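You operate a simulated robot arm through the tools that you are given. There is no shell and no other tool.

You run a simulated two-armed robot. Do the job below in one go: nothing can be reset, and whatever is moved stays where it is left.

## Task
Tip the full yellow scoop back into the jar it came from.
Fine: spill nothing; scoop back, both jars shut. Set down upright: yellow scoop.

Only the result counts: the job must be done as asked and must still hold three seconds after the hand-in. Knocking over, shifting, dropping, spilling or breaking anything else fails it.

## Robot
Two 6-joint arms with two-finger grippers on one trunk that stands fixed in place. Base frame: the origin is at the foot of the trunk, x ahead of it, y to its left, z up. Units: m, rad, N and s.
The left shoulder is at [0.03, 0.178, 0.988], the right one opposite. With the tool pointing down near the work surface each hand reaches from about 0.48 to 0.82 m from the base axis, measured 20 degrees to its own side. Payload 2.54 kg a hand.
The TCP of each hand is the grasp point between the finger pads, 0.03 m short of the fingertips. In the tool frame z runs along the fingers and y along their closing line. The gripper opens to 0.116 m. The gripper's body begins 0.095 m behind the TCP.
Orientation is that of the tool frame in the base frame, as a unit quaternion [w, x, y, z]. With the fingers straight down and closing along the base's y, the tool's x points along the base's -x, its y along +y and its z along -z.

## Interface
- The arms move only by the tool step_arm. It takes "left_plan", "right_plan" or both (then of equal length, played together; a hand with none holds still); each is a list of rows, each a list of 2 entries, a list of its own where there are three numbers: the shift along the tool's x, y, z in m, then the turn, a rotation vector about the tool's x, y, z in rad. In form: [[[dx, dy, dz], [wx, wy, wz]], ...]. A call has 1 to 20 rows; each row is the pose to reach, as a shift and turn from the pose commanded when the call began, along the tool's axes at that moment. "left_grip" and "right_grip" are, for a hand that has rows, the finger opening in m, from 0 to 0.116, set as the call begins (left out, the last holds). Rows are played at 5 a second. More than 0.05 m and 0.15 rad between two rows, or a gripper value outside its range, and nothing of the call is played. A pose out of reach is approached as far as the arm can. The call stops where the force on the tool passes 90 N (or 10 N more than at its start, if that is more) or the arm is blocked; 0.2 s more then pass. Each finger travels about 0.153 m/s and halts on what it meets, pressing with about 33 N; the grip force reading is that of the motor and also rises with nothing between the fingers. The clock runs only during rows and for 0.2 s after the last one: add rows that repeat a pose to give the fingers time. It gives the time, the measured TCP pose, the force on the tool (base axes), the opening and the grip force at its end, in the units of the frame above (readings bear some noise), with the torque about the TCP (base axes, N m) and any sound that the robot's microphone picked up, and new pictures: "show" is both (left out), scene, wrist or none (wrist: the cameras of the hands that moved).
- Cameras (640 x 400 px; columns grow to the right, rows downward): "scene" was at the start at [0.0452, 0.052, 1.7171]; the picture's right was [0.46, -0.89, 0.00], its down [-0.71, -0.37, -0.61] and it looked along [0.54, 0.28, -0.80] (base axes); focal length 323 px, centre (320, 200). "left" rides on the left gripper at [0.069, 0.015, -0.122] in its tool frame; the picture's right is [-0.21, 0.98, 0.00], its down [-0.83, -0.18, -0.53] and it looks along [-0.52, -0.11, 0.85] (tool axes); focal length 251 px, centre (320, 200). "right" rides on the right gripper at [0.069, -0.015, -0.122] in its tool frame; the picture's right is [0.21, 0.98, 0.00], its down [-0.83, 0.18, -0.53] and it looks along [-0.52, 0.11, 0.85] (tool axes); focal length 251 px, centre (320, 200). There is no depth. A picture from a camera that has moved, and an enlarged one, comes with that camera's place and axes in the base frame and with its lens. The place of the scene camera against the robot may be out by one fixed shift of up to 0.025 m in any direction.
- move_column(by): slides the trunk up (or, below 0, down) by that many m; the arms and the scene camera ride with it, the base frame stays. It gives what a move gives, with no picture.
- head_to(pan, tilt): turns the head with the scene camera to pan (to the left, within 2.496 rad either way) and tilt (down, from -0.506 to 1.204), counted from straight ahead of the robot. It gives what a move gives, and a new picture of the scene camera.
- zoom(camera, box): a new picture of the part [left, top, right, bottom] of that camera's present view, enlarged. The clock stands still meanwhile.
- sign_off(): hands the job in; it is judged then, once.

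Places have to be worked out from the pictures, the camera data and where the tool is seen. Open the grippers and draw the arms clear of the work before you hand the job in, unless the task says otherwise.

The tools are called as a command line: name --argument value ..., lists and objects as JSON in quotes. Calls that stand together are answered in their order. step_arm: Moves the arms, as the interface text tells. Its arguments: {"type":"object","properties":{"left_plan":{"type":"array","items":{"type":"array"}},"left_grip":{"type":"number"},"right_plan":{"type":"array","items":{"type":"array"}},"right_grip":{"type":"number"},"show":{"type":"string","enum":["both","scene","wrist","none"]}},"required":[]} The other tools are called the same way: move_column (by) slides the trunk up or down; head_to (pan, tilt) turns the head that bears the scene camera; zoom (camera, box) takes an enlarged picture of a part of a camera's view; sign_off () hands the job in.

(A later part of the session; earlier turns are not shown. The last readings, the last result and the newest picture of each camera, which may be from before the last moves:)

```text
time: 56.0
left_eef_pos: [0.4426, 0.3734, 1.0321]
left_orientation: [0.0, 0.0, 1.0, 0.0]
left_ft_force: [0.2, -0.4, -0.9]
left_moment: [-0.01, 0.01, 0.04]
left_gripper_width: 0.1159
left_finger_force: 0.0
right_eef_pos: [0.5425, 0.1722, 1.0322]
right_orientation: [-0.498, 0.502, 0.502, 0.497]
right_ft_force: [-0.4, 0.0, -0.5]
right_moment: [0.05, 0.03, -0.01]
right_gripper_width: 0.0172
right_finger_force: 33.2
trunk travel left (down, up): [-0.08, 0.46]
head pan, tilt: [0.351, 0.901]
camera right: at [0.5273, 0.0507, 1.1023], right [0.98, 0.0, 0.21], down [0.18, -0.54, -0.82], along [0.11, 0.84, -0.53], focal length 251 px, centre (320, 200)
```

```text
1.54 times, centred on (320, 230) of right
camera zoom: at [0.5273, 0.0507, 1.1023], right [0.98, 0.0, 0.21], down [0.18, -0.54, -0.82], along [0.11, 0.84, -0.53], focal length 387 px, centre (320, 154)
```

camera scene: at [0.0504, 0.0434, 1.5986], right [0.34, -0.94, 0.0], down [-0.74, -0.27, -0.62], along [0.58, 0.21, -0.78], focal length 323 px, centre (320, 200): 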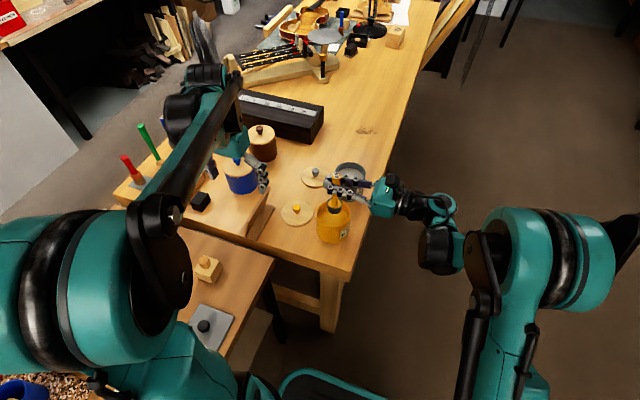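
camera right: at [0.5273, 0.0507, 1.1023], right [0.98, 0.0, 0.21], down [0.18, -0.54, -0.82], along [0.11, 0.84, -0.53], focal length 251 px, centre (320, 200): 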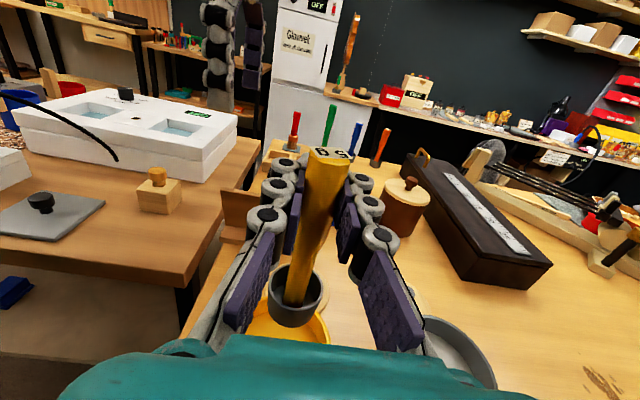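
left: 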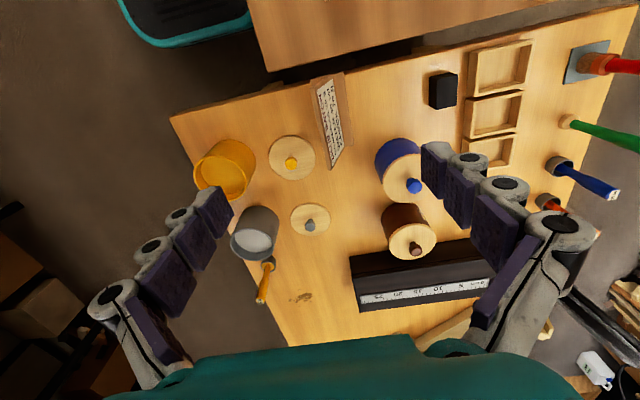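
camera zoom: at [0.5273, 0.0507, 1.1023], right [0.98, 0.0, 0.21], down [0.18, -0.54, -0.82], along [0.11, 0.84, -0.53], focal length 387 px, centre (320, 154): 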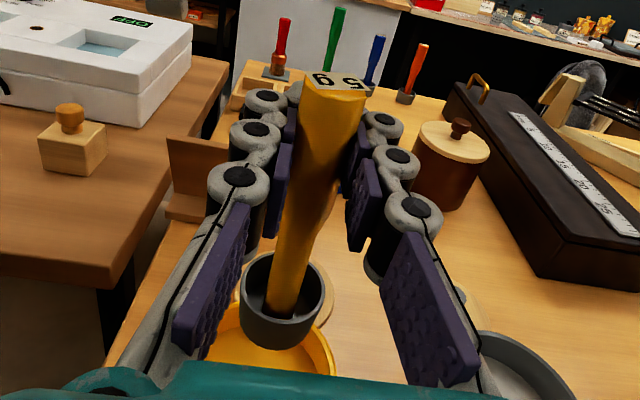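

The scoop is upright and empty over the jar. I carry it back the same way around the pumice jar to above its original spot.

step_arm --right_plan '[[[0, 0.002, -0.0108], [0, 0, 0]], [[0, 0.0055, -0.0301], [0, 0, 0]], [[0, 0.0094, -0.0516], [0, 0, 0]], [[0, 0.0133, -0.0731], [0, 0, 0]], [[0, 0.0168, -0.0925], [0, 0, 0]], [[0, 0.0195, -0.1075], [0, 0, 0]], [[0, 0.042, -0.108], [-0.044, 0, 0]], [[0, 0.0645, -0.1085], [-0.087, 0, 0]], [[0, 0.087, -0.109], [-0.131, 0, 0]], [[0, 0.1095, -0.1095], [-0.175, 0, 0]], [[0, 0.132, -0.11], [-0.218, 0, 0]], [[0, 0.1545, -0.1105], [-0.262, 0, 0]], [[0, 0.177, -0.111], [-0.305, 0, 0]], [[0, 0.1995, -0.1115], [-0.349, 0, 0]], [[-0.0055, 0.2152, -0.0961], [-0.407, 0, 0]], [[-0.011, 0.2309, -0.0807], [-0.465, 0, 0]], [[-0.0165, 0.2467, -0.0653], [-0.524, 0, 0]], [[-0.022, 0.2624, -0.0498], [-0.582, 0, 0]], [[-0.0275, 0.2781, -0.0344], [-0.64, 0, 0]], [[-0.033, 0.2938, -0.019], [-0.698, 0, 0]]]' --show "wrist"

zoom --camera "scene" --box '[300, 100, 420, 220]'

```text
time: 60.2
left_eef_pos: [0.4425, 0.374, 1.032]
left_orientation: [0.0, 0.001, 1.0, 0.0]
left_ft_force: [-0.5, 0.4, 0.0]
left_moment: [-0.03, 0.05, 0.01]
left_gripper_width: 0.1159
left_finger_force: 0.0
right_eef_pos: [0.8343, 0.1534, 0.9968]
right_orientation: [-0.296, 0.643, 0.301, 0.639]
right_ft_force: [0.1, 0.8, -0.8]
right_moment: [0.0, -0.03, -0.01]
right_gripper_width: 0.0173
right_finger_force: 33.4
trunk travel left (down, up): [-0.08, 0.46]
head pan, tilt: [0.351, 0.901]
camera right: at [0.745, 0.0704, 1.0682], right [0.75, -0.63, 0.22], down [-0.21, -0.53, -0.82], along [0.63, 0.57, -0.53], focal length 251 px, centre (320, 200)
```

right: 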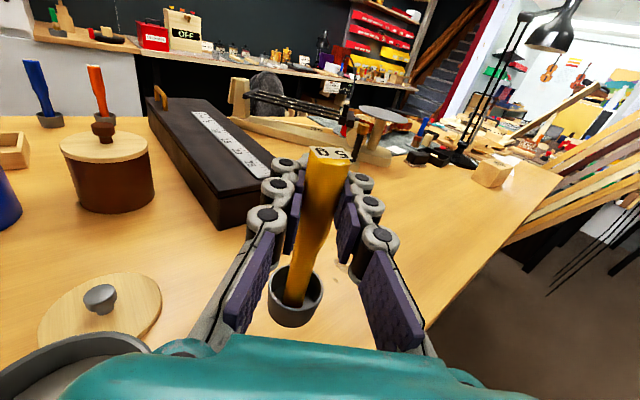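

```text
3.33 times, centred on (360, 160) of scene
camera zoom: at [0.0509, 0.044, 1.5986], right [0.34, -0.94, 0.0], down [-0.74, -0.27, -0.62], along [0.58, 0.21, -0.78], focal length 1077 px, centre (187, 333)
```

zoom: 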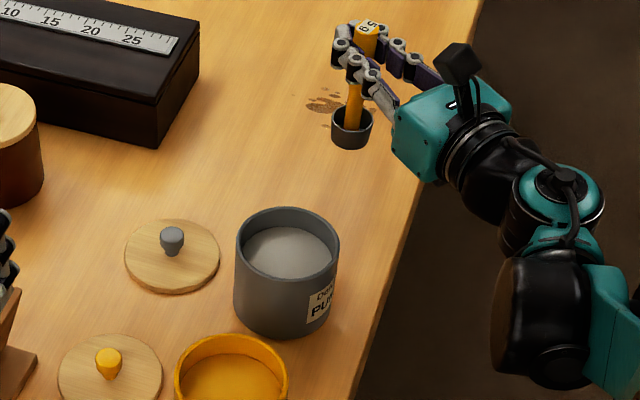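

Back above the original spot at (0.834, 0.153, 0.997). I lower it to about 1 cm above the table, then I'll feel for contact in small steps.

step_arm --right_plan '[[[-0.015, 0, 0], [0, 0, 0]], [[-0.035, 0, 0], [0, 0, 0]], [[-0.055, 0, 0], [0, 0, 0]], [[-0.075, 0, 0], [0, 0, 0]], [[-0.09, 0, 0], [0, 0, 0]], [[-0.1, 0, 0], [0, 0, 0]], [[-0.1, 0, 0], [0, 0, 0]]]' --show "none"

step_arm --right_plan '[[[-0.003, 0, 0], [0, 0, 0]], [[-0.006, 0, 0], [0, 0, 0]], [[-0.006, 0, 0], [0, 0, 0]]]' --show "wrist"

zoom --camera "scene" --box '[345, 110, 405, 170]'

```text
time: 61.8
left_eef_pos: [0.4424, 0.3732, 1.0315]
left_orientation: [0.0, 0.0, 1.0, 0.0]
left_ft_force: [0.3, 0.2, 0.4]
left_moment: [0.0, 0.01, 0.01]
left_gripper_width: 0.1163
left_finger_force: 0.1
right_eef_pos: [0.8339, 0.151, 0.897]
right_orientation: [-0.297, 0.643, 0.301, 0.639]
right_ft_force: [-0.9, -0.2, -0.4]
right_moment: [-0.03, 0.0, -0.01]
right_gripper_width: 0.0171
right_finger_force: 32.8
trunk travel left (down, up): [-0.08, 0.46]
head pan, tilt: [0.351, 0.901]
```

```text
time: 62.6
left_eef_pos: [0.4427, 0.3729, 1.0315]
left_orientation: [0.001, 0.001, 1.0, 0.0]
left_ft_force: [-1.5, 0.1, 0.5]
left_moment: [0.05, 0.0, -0.01]
left_gripper_width: 0.1158
left_finger_force: 0.0
right_eef_pos: [0.8335, 0.1523, 0.892]
right_orientation: [-0.296, 0.643, 0.301, 0.639]
right_ft_force: [-0.4, 0.3, 0.3]
right_moment: [0.0, 0.02, 0.01]
right_gripper_width: 0.0172
right_finger_force: 33.2
trunk travel left (down, up): [-0.08, 0.46]
head pan, tilt: [0.351, 0.901]
camera right: at [0.7445, 0.0697, 0.9628], right [0.75, -0.63, 0.22], down [-0.21, -0.53, -0.82], along [0.63, 0.57, -0.53], focal length 251 px, centre (320, 200)
```

right: 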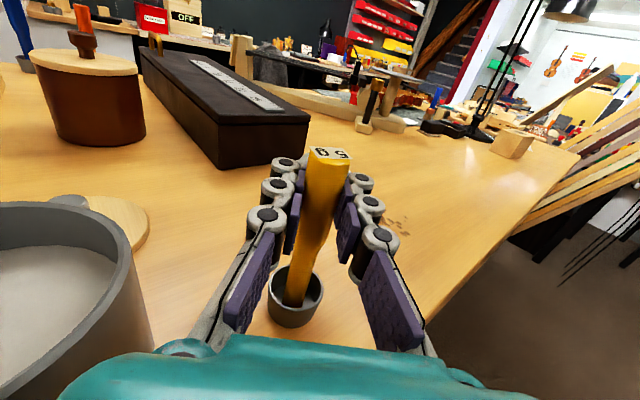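

```text
6.67 times, centred on (375, 140) of scene
camera zoom: at [0.0504, 0.0435, 1.5986], right [0.34, -0.94, 0.0], down [-0.74, -0.27, -0.62], along [0.58, 0.21, -0.78], focal length 2155 px, centre (-47, 600)
```

zoom: 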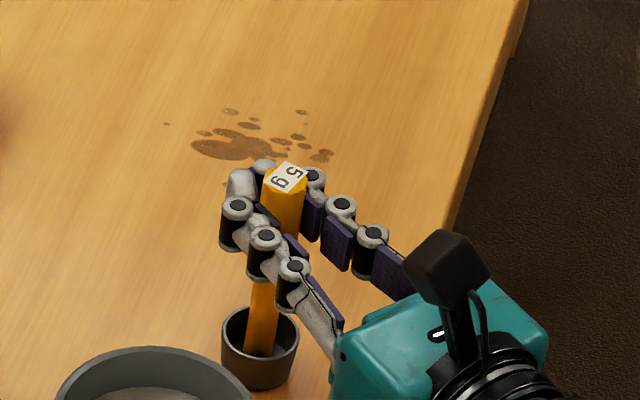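

At z≈0.891 there is no contact yet. I step down 2 mm at a time watching the vertical force.

step_arm --right_plan '[[[-0.002, 0, 0], [0, 0, 0]], [[-0.002, 0, 0], [0, 0, 0]]]' --show "none"

step_arm --right_plan '[[[-0.0015, 0, 0], [0, 0, 0]], [[-0.0015, 0, 0], [0, 0, 0]]]' --show "none"

step_arm --right_plan '[[[-0.001, 0, 0], [0, 0, 0]], [[-0.001, 0, 0], [0, 0, 0]]]' --show "none"

zoom --camera "scene" --box '[345, 110, 405, 170]'

```text
time: 63.2
left_eef_pos: [0.4414, 0.3723, 1.0323]
left_orientation: [0.0, 0.0, 1.0, 0.0]
left_ft_force: [0.1, 0.3, -0.2]
left_moment: [0.03, -0.02, 0.02]
left_gripper_width: 0.116
left_finger_force: 0.0
right_eef_pos: [0.8343, 0.1525, 0.8917]
right_orientation: [-0.297, 0.642, 0.301, 0.639]
right_ft_force: [3.1, 1.5, 10.7]
right_moment: [0.03, -0.15, -0.01]
right_gripper_width: 0.0169
right_finger_force: 32.8
trunk travel left (down, up): [-0.08, 0.46]
head pan, tilt: [0.351, 0.901]
```

```text
time: 63.8
left_eef_pos: [0.442, 0.3734, 1.033]
left_orientation: [0.001, 0.001, 1.0, 0.0]
left_ft_force: [0.3, -0.2, 0.3]
left_moment: [0.01, 0.03, -0.02]
left_gripper_width: 0.116
left_finger_force: 0.0
right_eef_pos: [0.8324, 0.1527, 0.8909]
right_orientation: [-0.296, 0.643, 0.3, 0.64]
right_ft_force: [4.8, 0.9, 19.7]
right_moment: [-0.08, -0.29, 0.03]
right_gripper_width: 0.0171
right_finger_force: 33.2
trunk travel left (down, up): [-0.08, 0.46]
head pan, tilt: [0.351, 0.901]
```

```text
time: 64.4
left_eef_pos: [0.4409, 0.3733, 1.0337]
left_orientation: [0.001, 0.0, 1.0, 0.001]
left_ft_force: [0.1, -0.2, 0.0]
left_moment: [-0.01, 0.02, -0.03]
left_gripper_width: 0.1159
left_finger_force: 0.1
right_eef_pos: [0.8322, 0.1532, 0.8906]
right_orientation: [-0.297, 0.642, 0.301, 0.64]
right_ft_force: [4.8, 1.5, 26.2]
right_moment: [-0.1, -0.08, -0.02]
right_gripper_width: 0.0172
right_finger_force: 33.3
trunk travel left (down, up): [-0.08, 0.46]
head pan, tilt: [0.351, 0.901]
```

```text
6.67 times, centred on (375, 140) of scene
camera zoom: at [0.0473, 0.0429, 1.5988], right [0.34, -0.94, 0.0], down [-0.73, -0.27, -0.62], along [0.58, 0.21, -0.78], focal length 2155 px, centre (-47, 600)
```

zoom: 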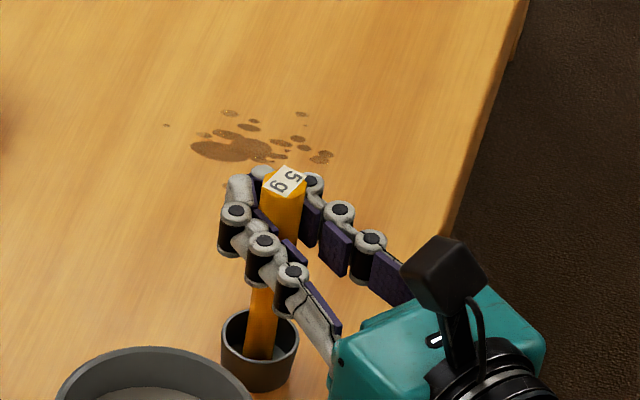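

The cup touches the table at z≈0.891 (26 N now). I relax upward until only a light contact force remains.

step_arm --right_plan '[[[0.0015, 0, 0], [0, 0, 0]], [[0.003, 0, 0], [0, 0, 0]], [[0.003, 0, 0], [0, 0, 0]]]' --show "none"

zoom --camera "right" --box '[240, 120, 400, 340]'

```text
time: 65.2
left_eef_pos: [0.4434, 0.3733, 1.0319]
left_orientation: [0.0, -0.001, 1.0, -0.001]
left_ft_force: [-0.3, 0.5, -0.5]
left_moment: [0.03, -0.01, 0.0]
left_gripper_width: 0.1159
left_finger_force: 0.1
right_eef_pos: [0.8342, 0.1528, 0.8905]
right_orientation: [-0.296, 0.643, 0.302, 0.639]
right_ft_force: [0.6, -0.3, 0.5]
right_moment: [0.0, 0.0, -0.01]
right_gripper_width: 0.017
right_finger_force: 33.5
trunk travel left (down, up): [-0.08, 0.46]
head pan, tilt: [0.351, 0.901]
```

```text
1.82 times, centred on (320, 230) of right
camera zoom: at [0.745, 0.0696, 0.9613], right [0.75, -0.63, 0.22], down [-0.21, -0.53, -0.82], along [0.63, 0.57, -0.53], focal length 457 px, centre (320, 146)
```

zoom: 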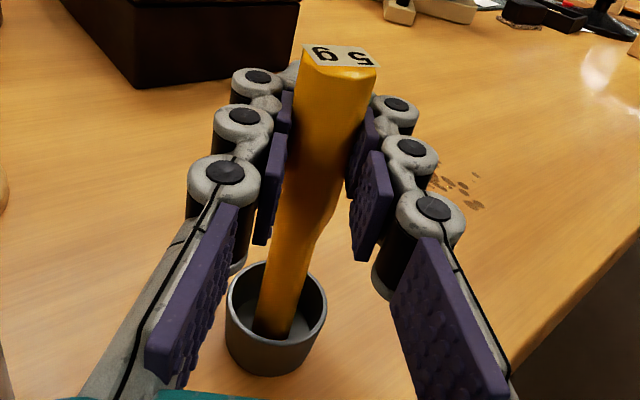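

Only ~0.5 N remains, so the cup just rests on the table. I lower half a millimetre and open the fingers gradually.

step_arm --right_plan '[[[-0.0006, 0, 0], [0, 0, 0]], [[-0.0006, 0, 0], [0, 0, 0]]]' --show "none"

step_arm --right_plan '[[[0, 0, 0], [0, 0, 0]]]' --right_grip 0.019 --show "none"

step_arm --right_plan '[[[0, 0, 0], [0, 0, 0]]]' --right_grip 0.021 --show "none"

zoom --camera "right" --box '[240, 120, 400, 340]'

```text
time: 65.8
left_eef_pos: [0.4428, 0.3726, 1.0314]
left_orientation: [0.0, 0.0, 1.0, 0.0]
left_ft_force: [-0.7, 0.0, 0.1]
left_moment: [0.04, -0.02, -0.03]
left_gripper_width: 0.1161
left_finger_force: 0.0
right_eef_pos: [0.8351, 0.1527, 0.8919]
right_orientation: [-0.297, 0.642, 0.301, 0.639]
right_ft_force: [0.5, 0.2, -0.1]
right_moment: [0.01, 0.02, 0.0]
right_gripper_width: 0.017
right_finger_force: 33.0
trunk travel left (down, up): [-0.08, 0.46]
head pan, tilt: [0.351, 0.901]
```

```text
time: 66.2
left_eef_pos: [0.4426, 0.3735, 1.0317]
left_orientation: [0.001, 0.0, 1.0, 0.001]
left_ft_force: [0.1, 0.5, 0.0]
left_moment: [-0.02, -0.02, 0.0]
left_gripper_width: 0.116
left_finger_force: 0.0
right_eef_pos: [0.8352, 0.1518, 0.8909]
right_orientation: [-0.296, 0.643, 0.301, 0.639]
right_ft_force: [-0.1, 0.5, 0.1]
right_moment: [0.03, 0.0, 0.04]
right_gripper_width: 0.0206
right_finger_force: 0.3
trunk travel left (down, up): [-0.08, 0.46]
head pan, tilt: [0.351, 0.901]
```

```text
time: 66.6
left_eef_pos: [0.4418, 0.3744, 1.0313]
left_orientation: [0.0, 0.0, 1.0, 0.0]
left_ft_force: [0.0, -0.2, -0.3]
left_moment: [0.01, 0.0, 0.01]
left_gripper_width: 0.116
left_finger_force: 0.0
right_eef_pos: [0.8357, 0.1519, 0.8915]
right_orientation: [-0.296, 0.643, 0.301, 0.639]
right_ft_force: [0.0, 0.0, -0.3]
right_moment: [0.0, 0.02, -0.03]
right_gripper_width: 0.021
right_finger_force: 0.1
trunk travel left (down, up): [-0.08, 0.46]
head pan, tilt: [0.351, 0.901]
```

```text
1.82 times, centred on (320, 230) of right
camera zoom: at [0.7454, 0.0697, 0.9614], right [0.75, -0.63, 0.22], down [-0.21, -0.53, -0.82], along [0.63, 0.57, -0.53], focal length 457 px, centre (320, 146)
```

zoom: 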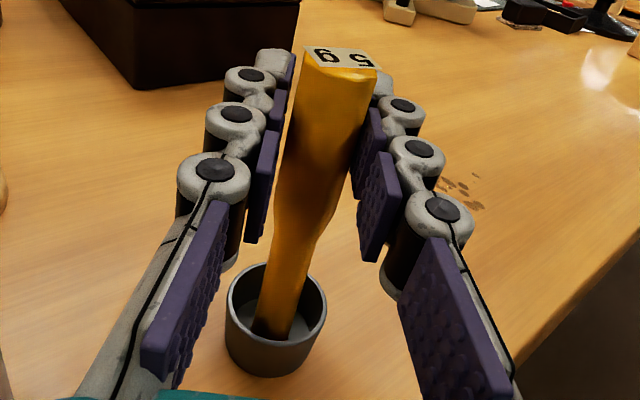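

The scoop stands on its own, upright. I open the fingers to 0.06 and back straight out.

step_arm --right_plan '[[[0, 0, 0], [0, 0, 0]], [[0, 0, 0], [0, 0, 0]], [[0, 0, -0.01], [0, 0, 0]], [[0, 0, -0.03], [0, 0, 0]], [[0, 0, -0.055], [0, 0, 0]], [[0, 0, -0.085], [0, 0, 0]], [[0, 0, -0.115], [0, 0, 0]], [[0, 0, -0.14], [0, 0, 0]]]' --right_grip 0.06 --show "wrist"

zoom --camera "scene" --box '[320, 110, 420, 210]'

```text
time: 68.4
left_eef_pos: [0.4427, 0.3721, 1.0313]
left_orientation: [-0.001, 0.0, 1.0, 0.001]
left_ft_force: [-0.6, 0.7, 0.2]
left_moment: [-0.01, -0.01, 0.01]
left_gripper_width: 0.1162
left_finger_force: 0.0
right_eef_pos: [0.7425, 0.0431, 0.8924]
right_orientation: [-0.296, 0.643, 0.301, 0.639]
right_ft_force: [0.0, 1.3, 0.7]
right_moment: [0.03, 0.01, -0.01]
right_gripper_width: 0.0599
right_finger_force: 0.1
trunk travel left (down, up): [-0.08, 0.46]
head pan, tilt: [0.351, 0.901]
camera right: at [0.6523, -0.0391, 0.9631], right [0.75, -0.63, 0.22], down [-0.21, -0.53, -0.82], along [0.63, 0.57, -0.53], focal length 251 px, centre (320, 200)
```

right: 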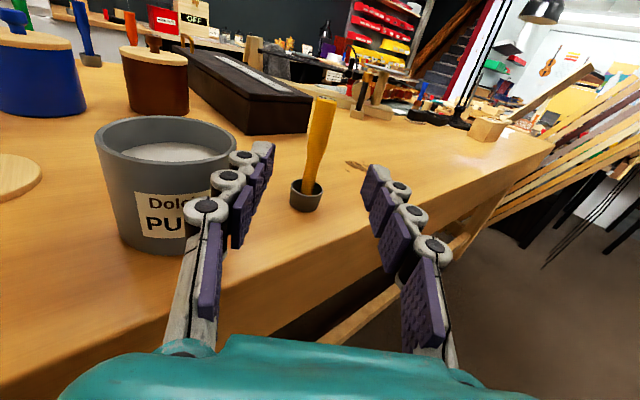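

```text
4.00 times, centred on (370, 160) of scene
camera zoom: at [0.0499, 0.043, 1.5987], right [0.34, -0.94, 0.0], down [-0.74, -0.27, -0.62], along [0.58, 0.21, -0.78], focal length 1293 px, centre (120, 360)
```

zoom: 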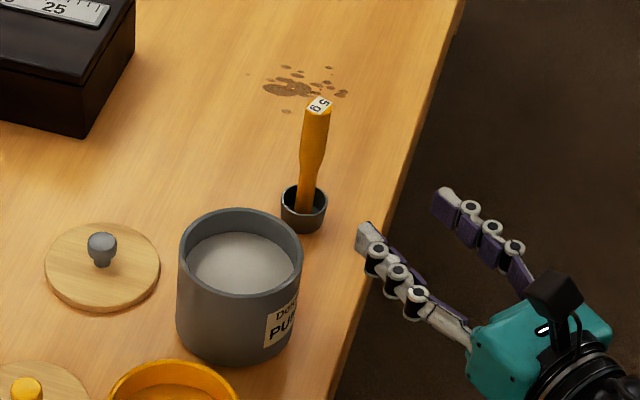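

The scoop stands upright and empty at its place. I draw the right arm away from the table and raise the trunk back to its original height for the lid work with the left arm.

step_arm --right_plan '[[[0.01, 0.0044, -0.0208], [0, 0, 0]], [[0.02, 0.0088, -0.0416], [0, 0, 0]], [[0.03, 0.0132, -0.0624], [0, 0, 0]], [[0.04, 0.0176, -0.0832], [0, 0, 0]], [[0.05, 0.0219, -0.1039], [0, 0, 0]], [[0.06, 0.0263, -0.1247], [0, 0, 0]], [[0.07, 0.0307, -0.1455], [0, 0, 0]], [[0.08, 0.0351, -0.1663], [0, 0, 0]]]' --show "none"

move_column --by 0.12

head_to --pan 0.4 --tilt 0.95

```text
time: 70.2
left_eef_pos: [0.4426, 0.3742, 1.0319]
left_orientation: [0.0, 0.0, 1.0, 0.002]
left_ft_force: [-0.7, -0.5, -0.5]
left_moment: [0.04, -0.02, -0.01]
left_gripper_width: 0.1158
left_finger_force: 0.0
right_eef_pos: [0.6663, -0.1044, 0.974]
right_orientation: [-0.296, 0.643, 0.301, 0.639]
right_ft_force: [-0.9, -0.3, 0.3]
right_moment: [-0.01, 0.0, -0.03]
right_gripper_width: 0.0601
right_finger_force: 0.1
trunk travel left (down, up): [-0.08, 0.46]
head pan, tilt: [0.351, 0.901]
```

```text
time: 71.7
left_eef_pos: [0.4428, 0.3737, 1.1519]
left_orientation: [0.0, 0.0, 1.0, 0.0]
left_ft_force: [0.1, 0.1, 0.7]
left_moment: [0.01, -0.01, 0.02]
left_gripper_width: 0.1159
left_finger_force: 0.1
right_eef_pos: [0.6656, -0.1039, 1.0943]
right_orientation: [-0.297, 0.643, 0.302, 0.638]
right_ft_force: [0.7, -0.4, -0.7]
right_moment: [-0.01, 0.01, 0.0]
right_gripper_width: 0.06
right_finger_force: 0.1
trunk travel left (down, up): [-0.2, 0.34]
head pan, tilt: [0.351, 0.901]
```

```text
time: 72.3
left_eef_pos: [0.4426, 0.3735, 1.1527]
left_orientation: [0.0, 0.0, 1.0, 0.001]
left_ft_force: [1.4, -0.1, -0.2]
left_moment: [0.01, 0.02, 0.03]
left_gripper_width: 0.1158
left_finger_force: 0.0
right_eef_pos: [0.6652, -0.104, 1.094]
right_orientation: [-0.296, 0.643, 0.301, 0.639]
right_ft_force: [0.3, -0.2, -0.4]
right_moment: [0.02, 0.01, 0.0]
right_gripper_width: 0.0599
right_finger_force: 0.0
trunk travel left (down, up): [-0.2, 0.34]
head pan, tilt: [0.4, 0.949]
camera scene: at [0.0464, 0.0457, 1.715], right [0.39, -0.92, 0.0], down [-0.75, -0.32, -0.58], along [0.54, 0.23, -0.81], focal length 323 px, centre (320, 200)
```

scene: 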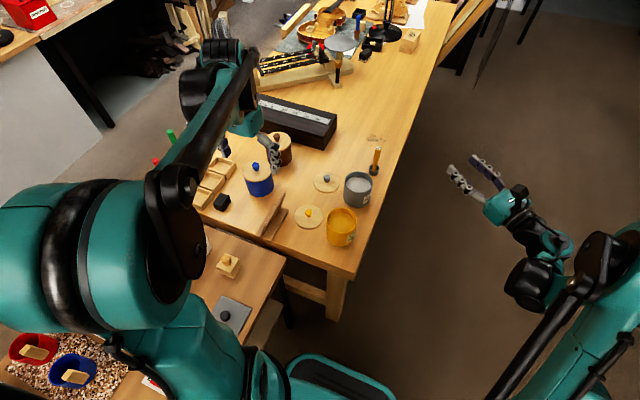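

Both arms are clear and everything stands in place. Now the left hand goes over the yellow-knobbed lid at about (0.562, 0.291), stopping high at z≈0.98 with the fingers at 0.06.

step_arm --left_plan '[[[-0.0133, -0.0092, 0.0191], [0, 0, 0]], [[-0.0265, -0.0183, 0.0382], [0, 0, 0]], [[-0.0398, -0.0275, 0.0573], [0, 0, 0]], [[-0.0531, -0.0367, 0.0764], [0, 0, 0]], [[-0.0663, -0.0458, 0.0956], [0, 0, 0]], [[-0.0796, -0.055, 0.1147], [0, 0, 0]], [[-0.0929, -0.0642, 0.1338], [0, 0, 0]], [[-0.1061, -0.0733, 0.1529], [0, 0, 0]], [[-0.1194, -0.0825, 0.172], [0, 0, 0]], [[-0.1194, -0.0825, 0.172], [0, 0, 0]]]' --left_grip 0.06 --show "both"

zoom --camera "left" --box '[200, 60, 440, 280]'

```text
time: 74.5
left_eef_pos: [0.5628, 0.293, 0.9818]
left_orientation: [0.0, 0.001, 1.0, 0.0]
left_ft_force: [0.1, 0.5, 0.3]
left_moment: [0.04, -0.06, -0.01]
left_gripper_width: 0.0601
left_finger_force: 0.0
right_eef_pos: [0.6661, -0.1042, 1.0937]
right_orientation: [-0.297, 0.642, 0.302, 0.639]
right_ft_force: [0.3, -0.2, -0.6]
right_moment: [-0.05, 0.0, 0.0]
right_gripper_width: 0.0602
right_finger_force: 0.1
trunk travel left (down, up): [-0.2, 0.34]
head pan, tilt: [0.4, 0.949]
camera scene: at [0.0457, 0.0459, 1.7151], right [0.39, -0.92, 0.0], down [-0.75, -0.32, -0.58], along [0.54, 0.23, -0.81], focal length 323 px, centre (320, 200)
camera left: at [0.4942, 0.308, 1.1035], right [0.21, 0.98, 0.0], down [0.83, -0.18, 0.53], along [0.52, -0.11, -0.85], focal length 251 px, centre (320, 200)
```

scene: 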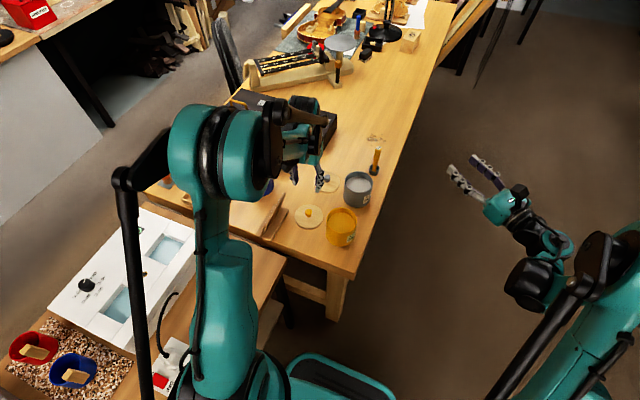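
left: 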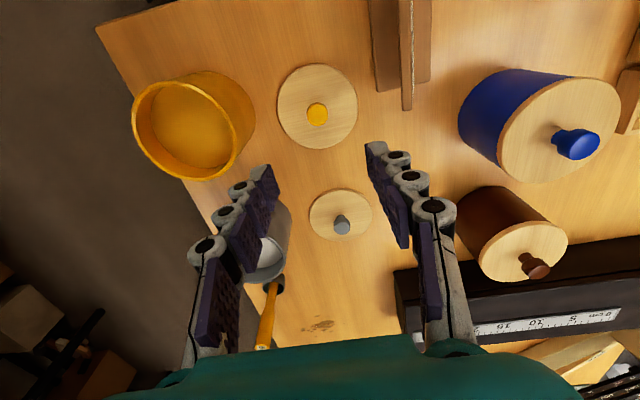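

```text
1.82 times, centred on (320, 170) of left
camera zoom: at [0.4942, 0.308, 1.1035], right [0.21, 0.98, 0.0], down [0.83, -0.18, 0.53], along [0.52, -0.11, -0.85], focal length 457 px, centre (320, 254)
```

zoom: 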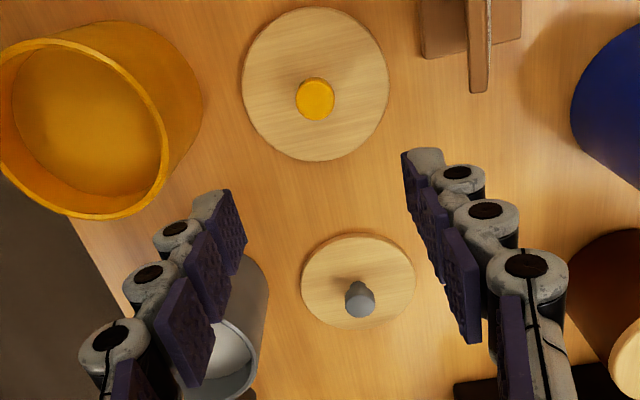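

The knob is nearly under the tool axis: I place it at about (0.561, 0.290). I correct by 2–3 mm and go down to z≈0.872, fingertips still above the knob, then look again.

step_arm --left_plan '[[[0.001, -0.0014, 0.02], [0, 0, 0]], [[0.0019, -0.0028, 0.045], [0, 0, 0]], [[0.0019, -0.0028, 0.07], [0, 0, 0]], [[0.0019, -0.0028, 0.095], [0, 0, 0]], [[0.0019, -0.0028, 0.11], [0, 0, 0]], [[0.0019, -0.0028, 0.11], [0, 0, 0]]]' --show "wrist"

zoom --camera "left" --box '[240, 80, 400, 260]'

```text
time: 75.9
left_eef_pos: [0.5611, 0.2878, 0.8707]
left_orientation: [0.0, 0.001, 1.0, 0.0]
left_ft_force: [-0.4, 0.0, 0.0]
left_moment: [0.01, 0.0, 0.0]
left_gripper_width: 0.0599
left_finger_force: 0.2
right_eef_pos: [0.6656, -0.1041, 1.0932]
right_orientation: [-0.297, 0.643, 0.301, 0.639]
right_ft_force: [0.6, -0.1, -0.1]
right_moment: [-0.03, 0.01, -0.03]
right_gripper_width: 0.0602
right_finger_force: 0.0
trunk travel left (down, up): [-0.2, 0.34]
head pan, tilt: [0.4, 0.949]
camera left: at [0.4929, 0.304, 0.9939], right [0.21, 0.98, 0.0], down [0.83, -0.18, 0.53], along [0.52, -0.11, -0.85], focal length 251 px, centre (320, 200)
```

left: 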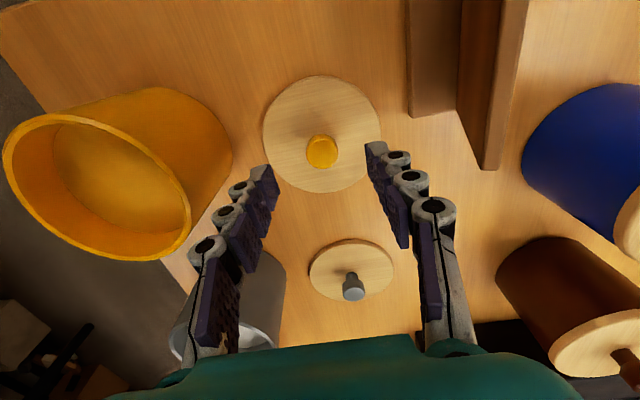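

```text
2.22 times, centred on (320, 170) of left
camera zoom: at [0.4929, 0.304, 0.9939], right [0.21, 0.98, 0.0], down [0.83, -0.18, 0.53], along [0.52, -0.11, -0.85], focal length 559 px, centre (320, 267)
```

zoom: 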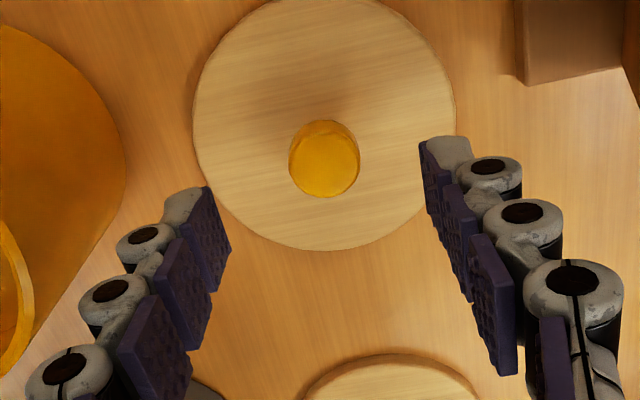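

The knob is centred within about 2 mm; I correct that and descend until the fingertips are beside the knob, a few millimetres above the lid's disc.

step_arm --left_plan '[[[-0.0012, 0.0016, 0.012], [0, 0, 0]], [[-0.0012, 0.0016, 0.024], [0, 0, 0]], [[-0.0012, 0.0016, 0.036], [0, 0, 0]], [[-0.0012, 0.0016, 0.046], [0, 0, 0]], [[-0.0012, 0.0016, 0.046], [0, 0, 0]]]' --show "wrist"

zoom --camera "left" --box '[240, 100, 400, 280]'

zoom --camera "scene" --box '[260, 160, 380, 260]'

```text
time: 77.1
left_eef_pos: [0.5612, 0.2897, 0.8258]
left_orientation: [0.001, 0.0, 1.0, 0.001]
left_ft_force: [4.7, -0.4, 11.9]
left_moment: [0.01, -0.15, -0.01]
left_gripper_width: 0.0587
left_finger_force: 0.1
right_eef_pos: [0.6644, -0.104, 1.0958]
right_orientation: [-0.297, 0.642, 0.301, 0.64]
right_ft_force: [0.4, 0.8, 0.5]
right_moment: [-0.02, 0.01, -0.02]
right_gripper_width: 0.06
right_finger_force: 0.1
trunk travel left (down, up): [-0.2, 0.34]
head pan, tilt: [0.4, 0.949]
camera left: at [0.4919, 0.3045, 0.9487], right [0.21, 0.98, 0.0], down [0.82, -0.18, 0.54], along [0.52, -0.11, -0.84], focal length 251 px, centre (320, 200)
```

left: 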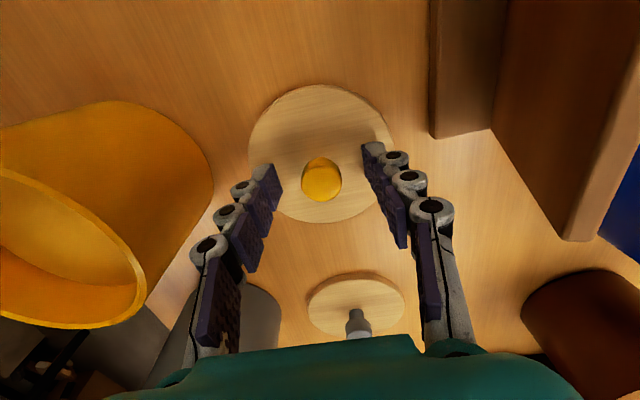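

```text
2.22 times, centred on (320, 190) of left
camera zoom: at [0.4919, 0.3045, 0.9487], right [0.21, 0.98, 0.0], down [0.82, -0.18, 0.54], along [0.52, -0.11, -0.84], focal length 559 px, centre (320, 222)
```

zoom: 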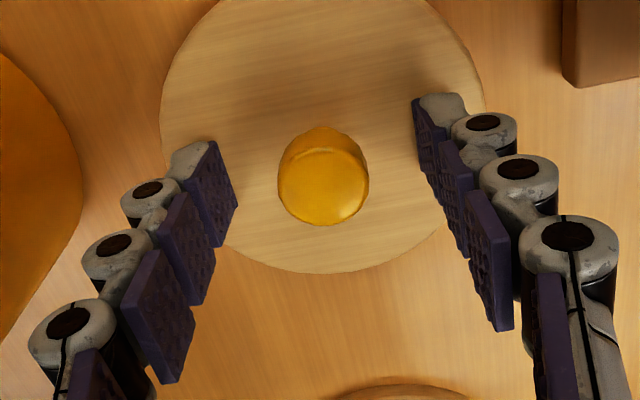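

```text
4.00 times, centred on (320, 210) of scene
camera zoom: at [0.0441, 0.0443, 1.7155], right [0.39, -0.92, 0.0], down [-0.75, -0.32, -0.58], along [0.54, 0.23, -0.81], focal length 1293 px, centre (320, 160)
```

zoom: 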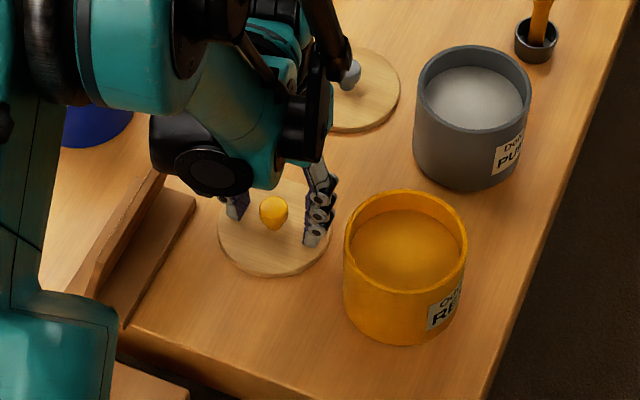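

The fingertips already touch the lid's disc (about 12 N), so its top is at z≈0.796. I raise 4 mm to clear it and close on the knob in stages.

step_arm --left_plan '[[[0, 0.0005, -0.002], [0, 0, 0]], [[0, 0.0005, -0.004], [0, 0, 0]], [[0, 0.0005, -0.004], [0, 0, 0]]]' --left_grip 0.036 --show "none"

step_arm --left_plan '[[[0, 0, 0], [0, 0, 0]], [[0, 0, 0], [0, 0, 0]]]' --left_grip 0.028 --show "none"

zoom --camera "left" --box '[240, 100, 400, 280]'

```text
time: 77.9
left_eef_pos: [0.5612, 0.29, 0.8279]
left_orientation: [0.0, 0.0, 1.0, 0.0]
left_ft_force: [-0.3, 1.0, 2.1]
left_moment: [0.0, 0.03, 0.0]
left_gripper_width: 0.0357
left_finger_force: 0.0
right_eef_pos: [0.6666, -0.1036, 1.0946]
right_orientation: [-0.296, 0.643, 0.302, 0.638]
right_ft_force: [0.2, 0.2, -0.2]
right_moment: [-0.03, 0.0, -0.03]
right_gripper_width: 0.06
right_finger_force: 0.1
trunk travel left (down, up): [-0.2, 0.34]
head pan, tilt: [0.4, 0.949]
```

```text
time: 78.5
left_eef_pos: [0.5616, 0.2911, 0.8285]
left_orientation: [0.0, 0.0, 1.0, -0.001]
left_ft_force: [-0.7, 0.1, 1.3]
left_moment: [-0.02, 0.01, 0.01]
left_gripper_width: 0.0278
left_finger_force: 0.1
right_eef_pos: [0.6655, -0.1042, 1.0933]
right_orientation: [-0.297, 0.643, 0.301, 0.639]
right_ft_force: [0.0, -0.2, 0.3]
right_moment: [0.01, 0.0, -0.03]
right_gripper_width: 0.0601
right_finger_force: 0.1
trunk travel left (down, up): [-0.2, 0.34]
head pan, tilt: [0.4, 0.949]
```

```text
2.22 times, centred on (320, 190) of left
camera zoom: at [0.493, 0.3062, 0.9511], right [0.21, 0.98, 0.0], down [0.83, -0.18, 0.53], along [0.52, -0.11, -0.85], focal length 559 px, centre (320, 222)
```

zoom: 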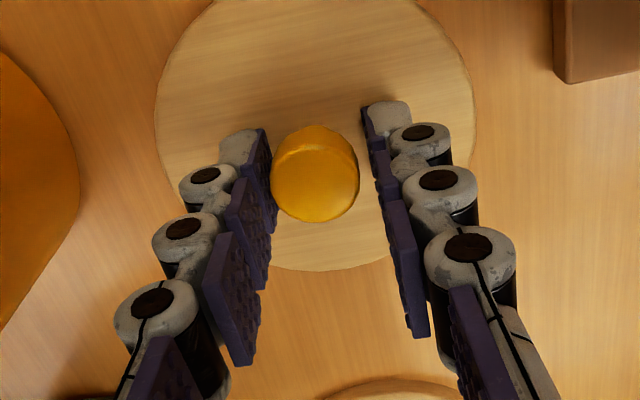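

The knob is about 2 mm nearer the left finger, so I shift 2 mm that way, lift 1 mm more, and close fully.

step_arm --left_plan '[[[0, -0.001, -0.001], [0, 0, 0]], [[0, -0.002, -0.001], [0, 0, 0]]]' --left_grip 0.0275 --show "none"

step_arm --left_plan '[[[0, 0, 0], [0, 0, 0]]]' --left_grip 0.025 --show "none"

step_arm --left_plan '[[[0, 0, 0], [0, 0, 0]], [[0, 0, 0], [0, 0, 0]]]' --left_grip 0.01 --show "none"

zoom --camera "left" --box '[240, 100, 400, 280]'

```text
time: 79.1
left_eef_pos: [0.5614, 0.2895, 0.8294]
left_orientation: [0.001, 0.0, 1.0, 0.0]
left_ft_force: [0.6, -0.2, -0.1]
left_moment: [0.02, 0.04, -0.02]
left_gripper_width: 0.0278
left_finger_force: 0.1
right_eef_pos: [0.6666, -0.1034, 1.0934]
right_orientation: [-0.296, 0.643, 0.301, 0.639]
right_ft_force: [0.0, 0.0, 0.3]
right_moment: [-0.03, 0.01, 0.01]
right_gripper_width: 0.0598
right_finger_force: 0.1
trunk travel left (down, up): [-0.2, 0.34]
head pan, tilt: [0.4, 0.949]
```

```text
time: 79.5
left_eef_pos: [0.5604, 0.2894, 0.8288]
left_orientation: [0.0, 0.0, 1.0, 0.0]
left_ft_force: [-0.8, 0.0, -0.3]
left_moment: [0.0, 0.0, -0.04]
left_gripper_width: 0.0251
left_finger_force: 0.2
right_eef_pos: [0.6665, -0.1049, 1.0938]
right_orientation: [-0.296, 0.643, 0.302, 0.639]
right_ft_force: [0.2, -0.2, 0.6]
right_moment: [-0.02, -0.01, 0.0]
right_gripper_width: 0.0602
right_finger_force: 0.1
trunk travel left (down, up): [-0.2, 0.34]
head pan, tilt: [0.4, 0.949]
```

```text
time: 80.1
left_eef_pos: [0.5611, 0.2876, 0.828]
left_orientation: [0.0, 0.0, 1.0, 0.0]
left_ft_force: [0.0, -0.2, 0.9]
left_moment: [0.02, 0.02, 0.01]
left_gripper_width: 0.0223
left_finger_force: 32.5
right_eef_pos: [0.6661, -0.104, 1.0934]
right_orientation: [-0.296, 0.643, 0.3, 0.639]
right_ft_force: [-0.9, 0.3, 0.2]
right_moment: [-0.01, 0.01, -0.04]
right_gripper_width: 0.0597
right_finger_force: 0.1
trunk travel left (down, up): [-0.2, 0.34]
head pan, tilt: [0.4, 0.949]
```

```text
2.22 times, centred on (320, 190) of left
camera zoom: at [0.4923, 0.3046, 0.9522], right [0.21, 0.98, 0.0], down [0.83, -0.18, 0.53], along [0.52, -0.11, -0.85], focal length 559 px, centre (320, 222)
```

zoom: 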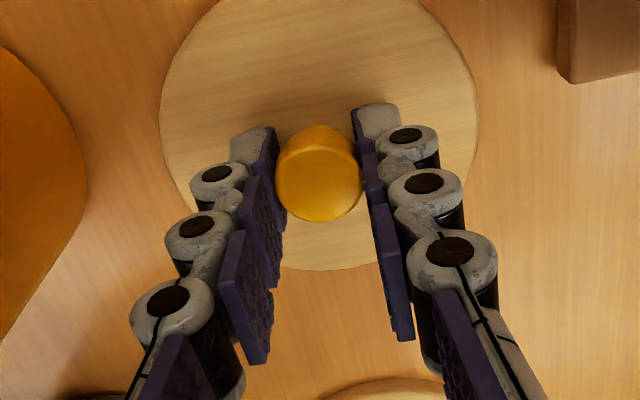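

The knob is firmly held (32.5 N). I lift the lid straight up 0.12 m, slowly at first, and check that it comes level.

step_arm --left_plan '[[[0, 0, -0.005], [0, 0, 0]], [[0, 0, -0.015], [0, 0, 0]], [[0, 0, -0.035], [0, 0, 0]], [[0, 0, -0.06], [0, 0, 0]], [[0, 0, -0.085], [0, 0, 0]], [[0, 0, -0.108], [0, 0, 0]], [[0, 0, -0.12], [0, 0, 0]], [[0, 0, -0.12], [0, 0, 0]]]' --show "both"

zoom --camera "scene" --box '[260, 150, 380, 260]'

```text
time: 81.9
left_eef_pos: [0.5612, 0.2879, 0.9496]
left_orientation: [0.001, 0.0, 1.0, -0.001]
left_ft_force: [-1.0, 0.1, -0.7]
left_moment: [-0.01, -0.02, 0.0]
left_gripper_width: 0.022
left_finger_force: 33.0
right_eef_pos: [0.666, -0.1061, 1.0936]
right_orientation: [-0.297, 0.643, 0.301, 0.639]
right_ft_force: [-0.8, 0.6, 0.5]
right_moment: [-0.01, 0.02, 0.06]
right_gripper_width: 0.0601
right_finger_force: 0.1
trunk travel left (down, up): [-0.2, 0.34]
head pan, tilt: [0.4, 0.949]
camera scene: at [0.0466, 0.0457, 1.715], right [0.39, -0.92, 0.0], down [-0.75, -0.32, -0.58], along [0.54, 0.23, -0.81], focal length 323 px, centre (320, 200)
camera left: at [0.4919, 0.3041, 1.0725], right [0.21, 0.98, 0.0], down [0.83, -0.18, 0.53], along [0.52, -0.11, -0.85], focal length 251 px, centre (320, 200)
```

scene: 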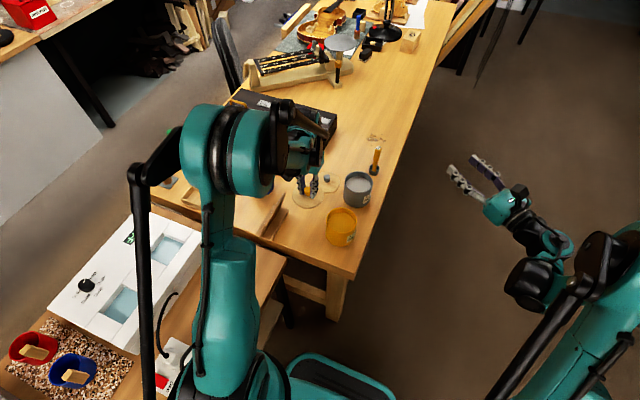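
left: 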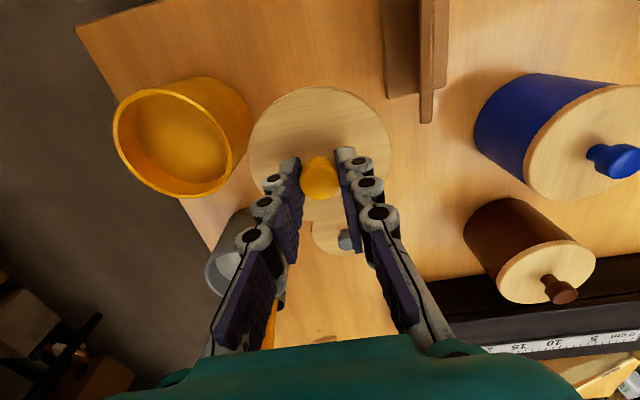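

```text
3.64 times, centred on (320, 205) of scene
camera zoom: at [0.0466, 0.0457, 1.715], right [0.39, -0.92, 0.0], down [-0.75, -0.32, -0.58], along [0.54, 0.23, -0.81], focal length 1175 px, centre (320, 182)
```

zoom: 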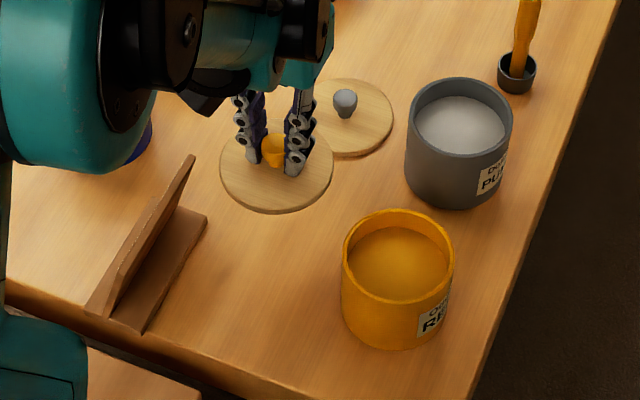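

The lid came up level. I measure the resin jar's rim and the held lid precisely from the left wrist camera.

zoom --camera "left" --box '[100, 70, 260, 210]'

zoom --camera "left" --box '[230, 70, 410, 250]'

```text
2.86 times, centred on (180, 140) of left
camera zoom: at [0.4919, 0.3041, 1.0725], right [0.21, 0.98, 0.0], down [0.83, -0.18, 0.53], along [0.52, -0.11, -0.85], focal length 718 px, centre (720, 371)
```

zoom: 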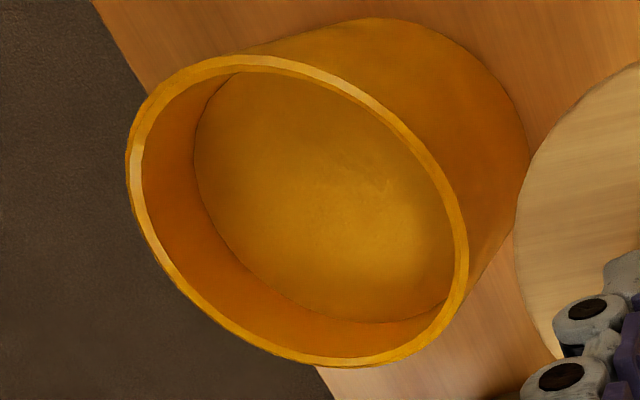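

```text
2.22 times, centred on (320, 160) of left
camera zoom: at [0.4919, 0.3041, 1.0725], right [0.21, 0.98, 0.0], down [0.83, -0.18, 0.53], along [0.52, -0.11, -0.85], focal length 559 px, centre (320, 289)
```

zoom: 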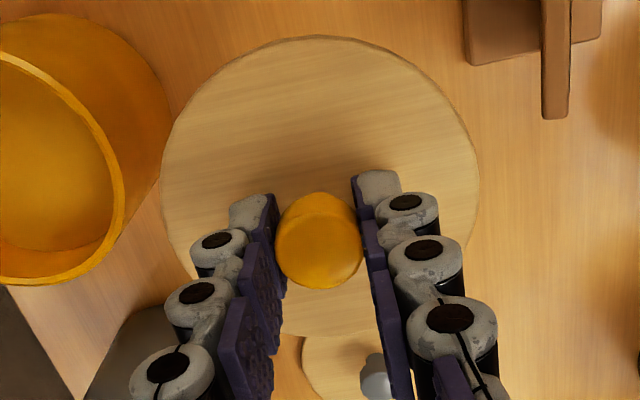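

From several views I put the resin jar's rim centre at about (0.5385, 0.170) with the rim at z≈0.872. I look at the held lid from the side with the right wrist camera to see whether it has a plug underneath.

zoom --camera "right" --box '[0, 100, 200, 300]'

zoom --camera "right" --box '[40, 150, 140, 250]'

```text
2.00 times, centred on (100, 200) of right
camera zoom: at [0.5768, -0.1872, 1.1642], right [0.75, -0.63, 0.22], down [-0.21, -0.53, -0.82], along [0.63, 0.57, -0.53], focal length 503 px, centre (760, 200)
```

zoom: 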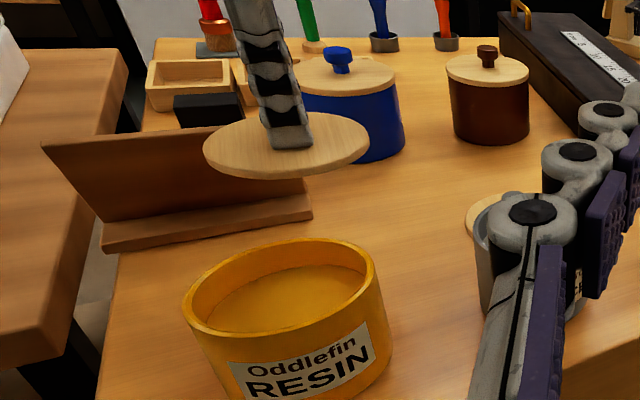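

```text
4.00 times, centred on (90, 200) of right
camera zoom: at [0.5768, -0.1872, 1.1642], right [0.75, -0.63, 0.22], down [-0.21, -0.53, -0.82], along [0.63, 0.57, -0.53], focal length 1006 px, centre (1240, 200)
```

zoom: 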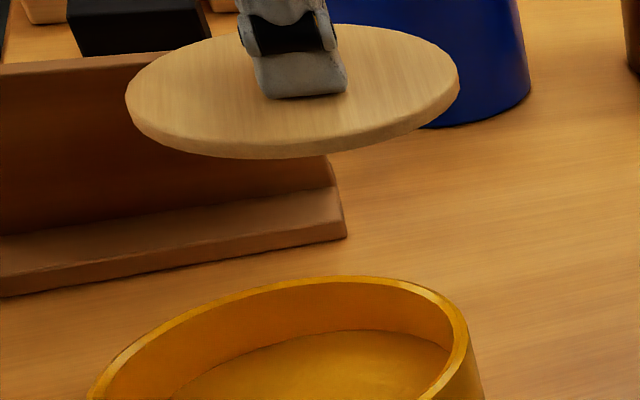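

The lid is a plain flat disc of about the same radius as the jar (≈0.0477), centred on the tool within 2 mm. I carry it over the resin jar at the same height (bottom about 3 cm above the rim).

step_arm --left_plan '[[[0.001, -0.008, 0], [0, 0, 0]], [[0.005, -0.028, 0], [0, 0, 0]], [[0.009, -0.05, 0], [0, 0, 0]], [[0.0133, -0.074, 0], [0, 0, 0]], [[0.0175, -0.097, 0], [0, 0, 0]], [[0.0202, -0.112, 0], [0, 0, 0]], [[0.0212, -0.1178, 0], [0, 0, 0]], [[0.0212, -0.1178, 0], [0, 0, 0]]]' --show "wrist"

zoom --camera "right" --box '[40, 120, 240, 320]'

zoom --camera "scene" --box '[280, 160, 400, 260]'

```text
time: 83.7
left_eef_pos: [0.5405, 0.1697, 0.9504]
left_orientation: [0.0, 0.0, 1.0, 0.0]
left_ft_force: [0.1, 0.3, -1.0]
left_moment: [0.01, 0.02, -0.02]
left_gripper_width: 0.022
left_finger_force: 33.0
right_eef_pos: [0.6671, -0.1037, 1.0938]
right_orientation: [-0.297, 0.643, 0.301, 0.639]
right_ft_force: [-0.6, -0.4, 0.6]
right_moment: [0.0, 0.01, 0.0]
right_gripper_width: 0.0601
right_finger_force: 0.1
trunk travel left (down, up): [-0.2, 0.34]
head pan, tilt: [0.4, 0.949]
camera left: at [0.4719, 0.186, 1.0727], right [0.21, 0.98, 0.0], down [0.83, -0.18, 0.53], along [0.52, -0.11, -0.85], focal length 251 px, centre (320, 200)
```

left: 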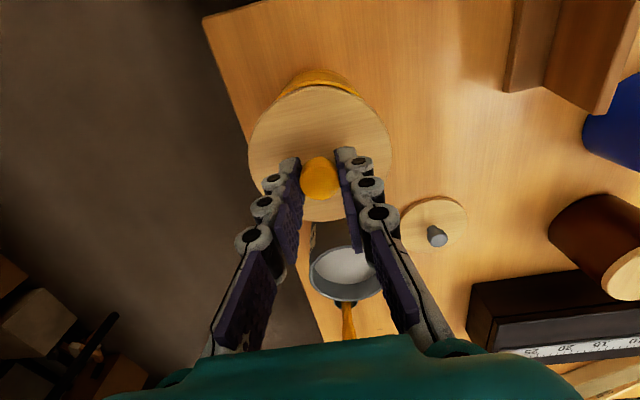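

```text
2.00 times, centred on (140, 220) of right
camera zoom: at [0.5768, -0.1872, 1.1643], right [0.75, -0.63, 0.22], down [-0.21, -0.53, -0.82], along [0.63, 0.57, -0.53], focal length 503 px, centre (680, 160)
```

zoom: 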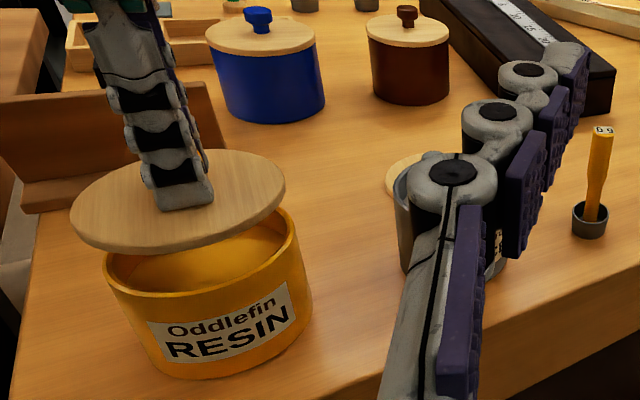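

```text
4.00 times, centred on (340, 210) of scene
camera zoom: at [0.0465, 0.0457, 1.715], right [0.39, -0.92, 0.0], down [-0.75, -0.32, -0.58], along [0.54, 0.23, -0.81], focal length 1293 px, centre (240, 160)
```

zoom: 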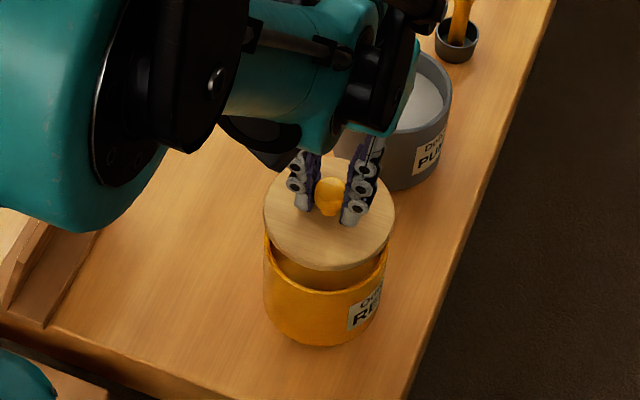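

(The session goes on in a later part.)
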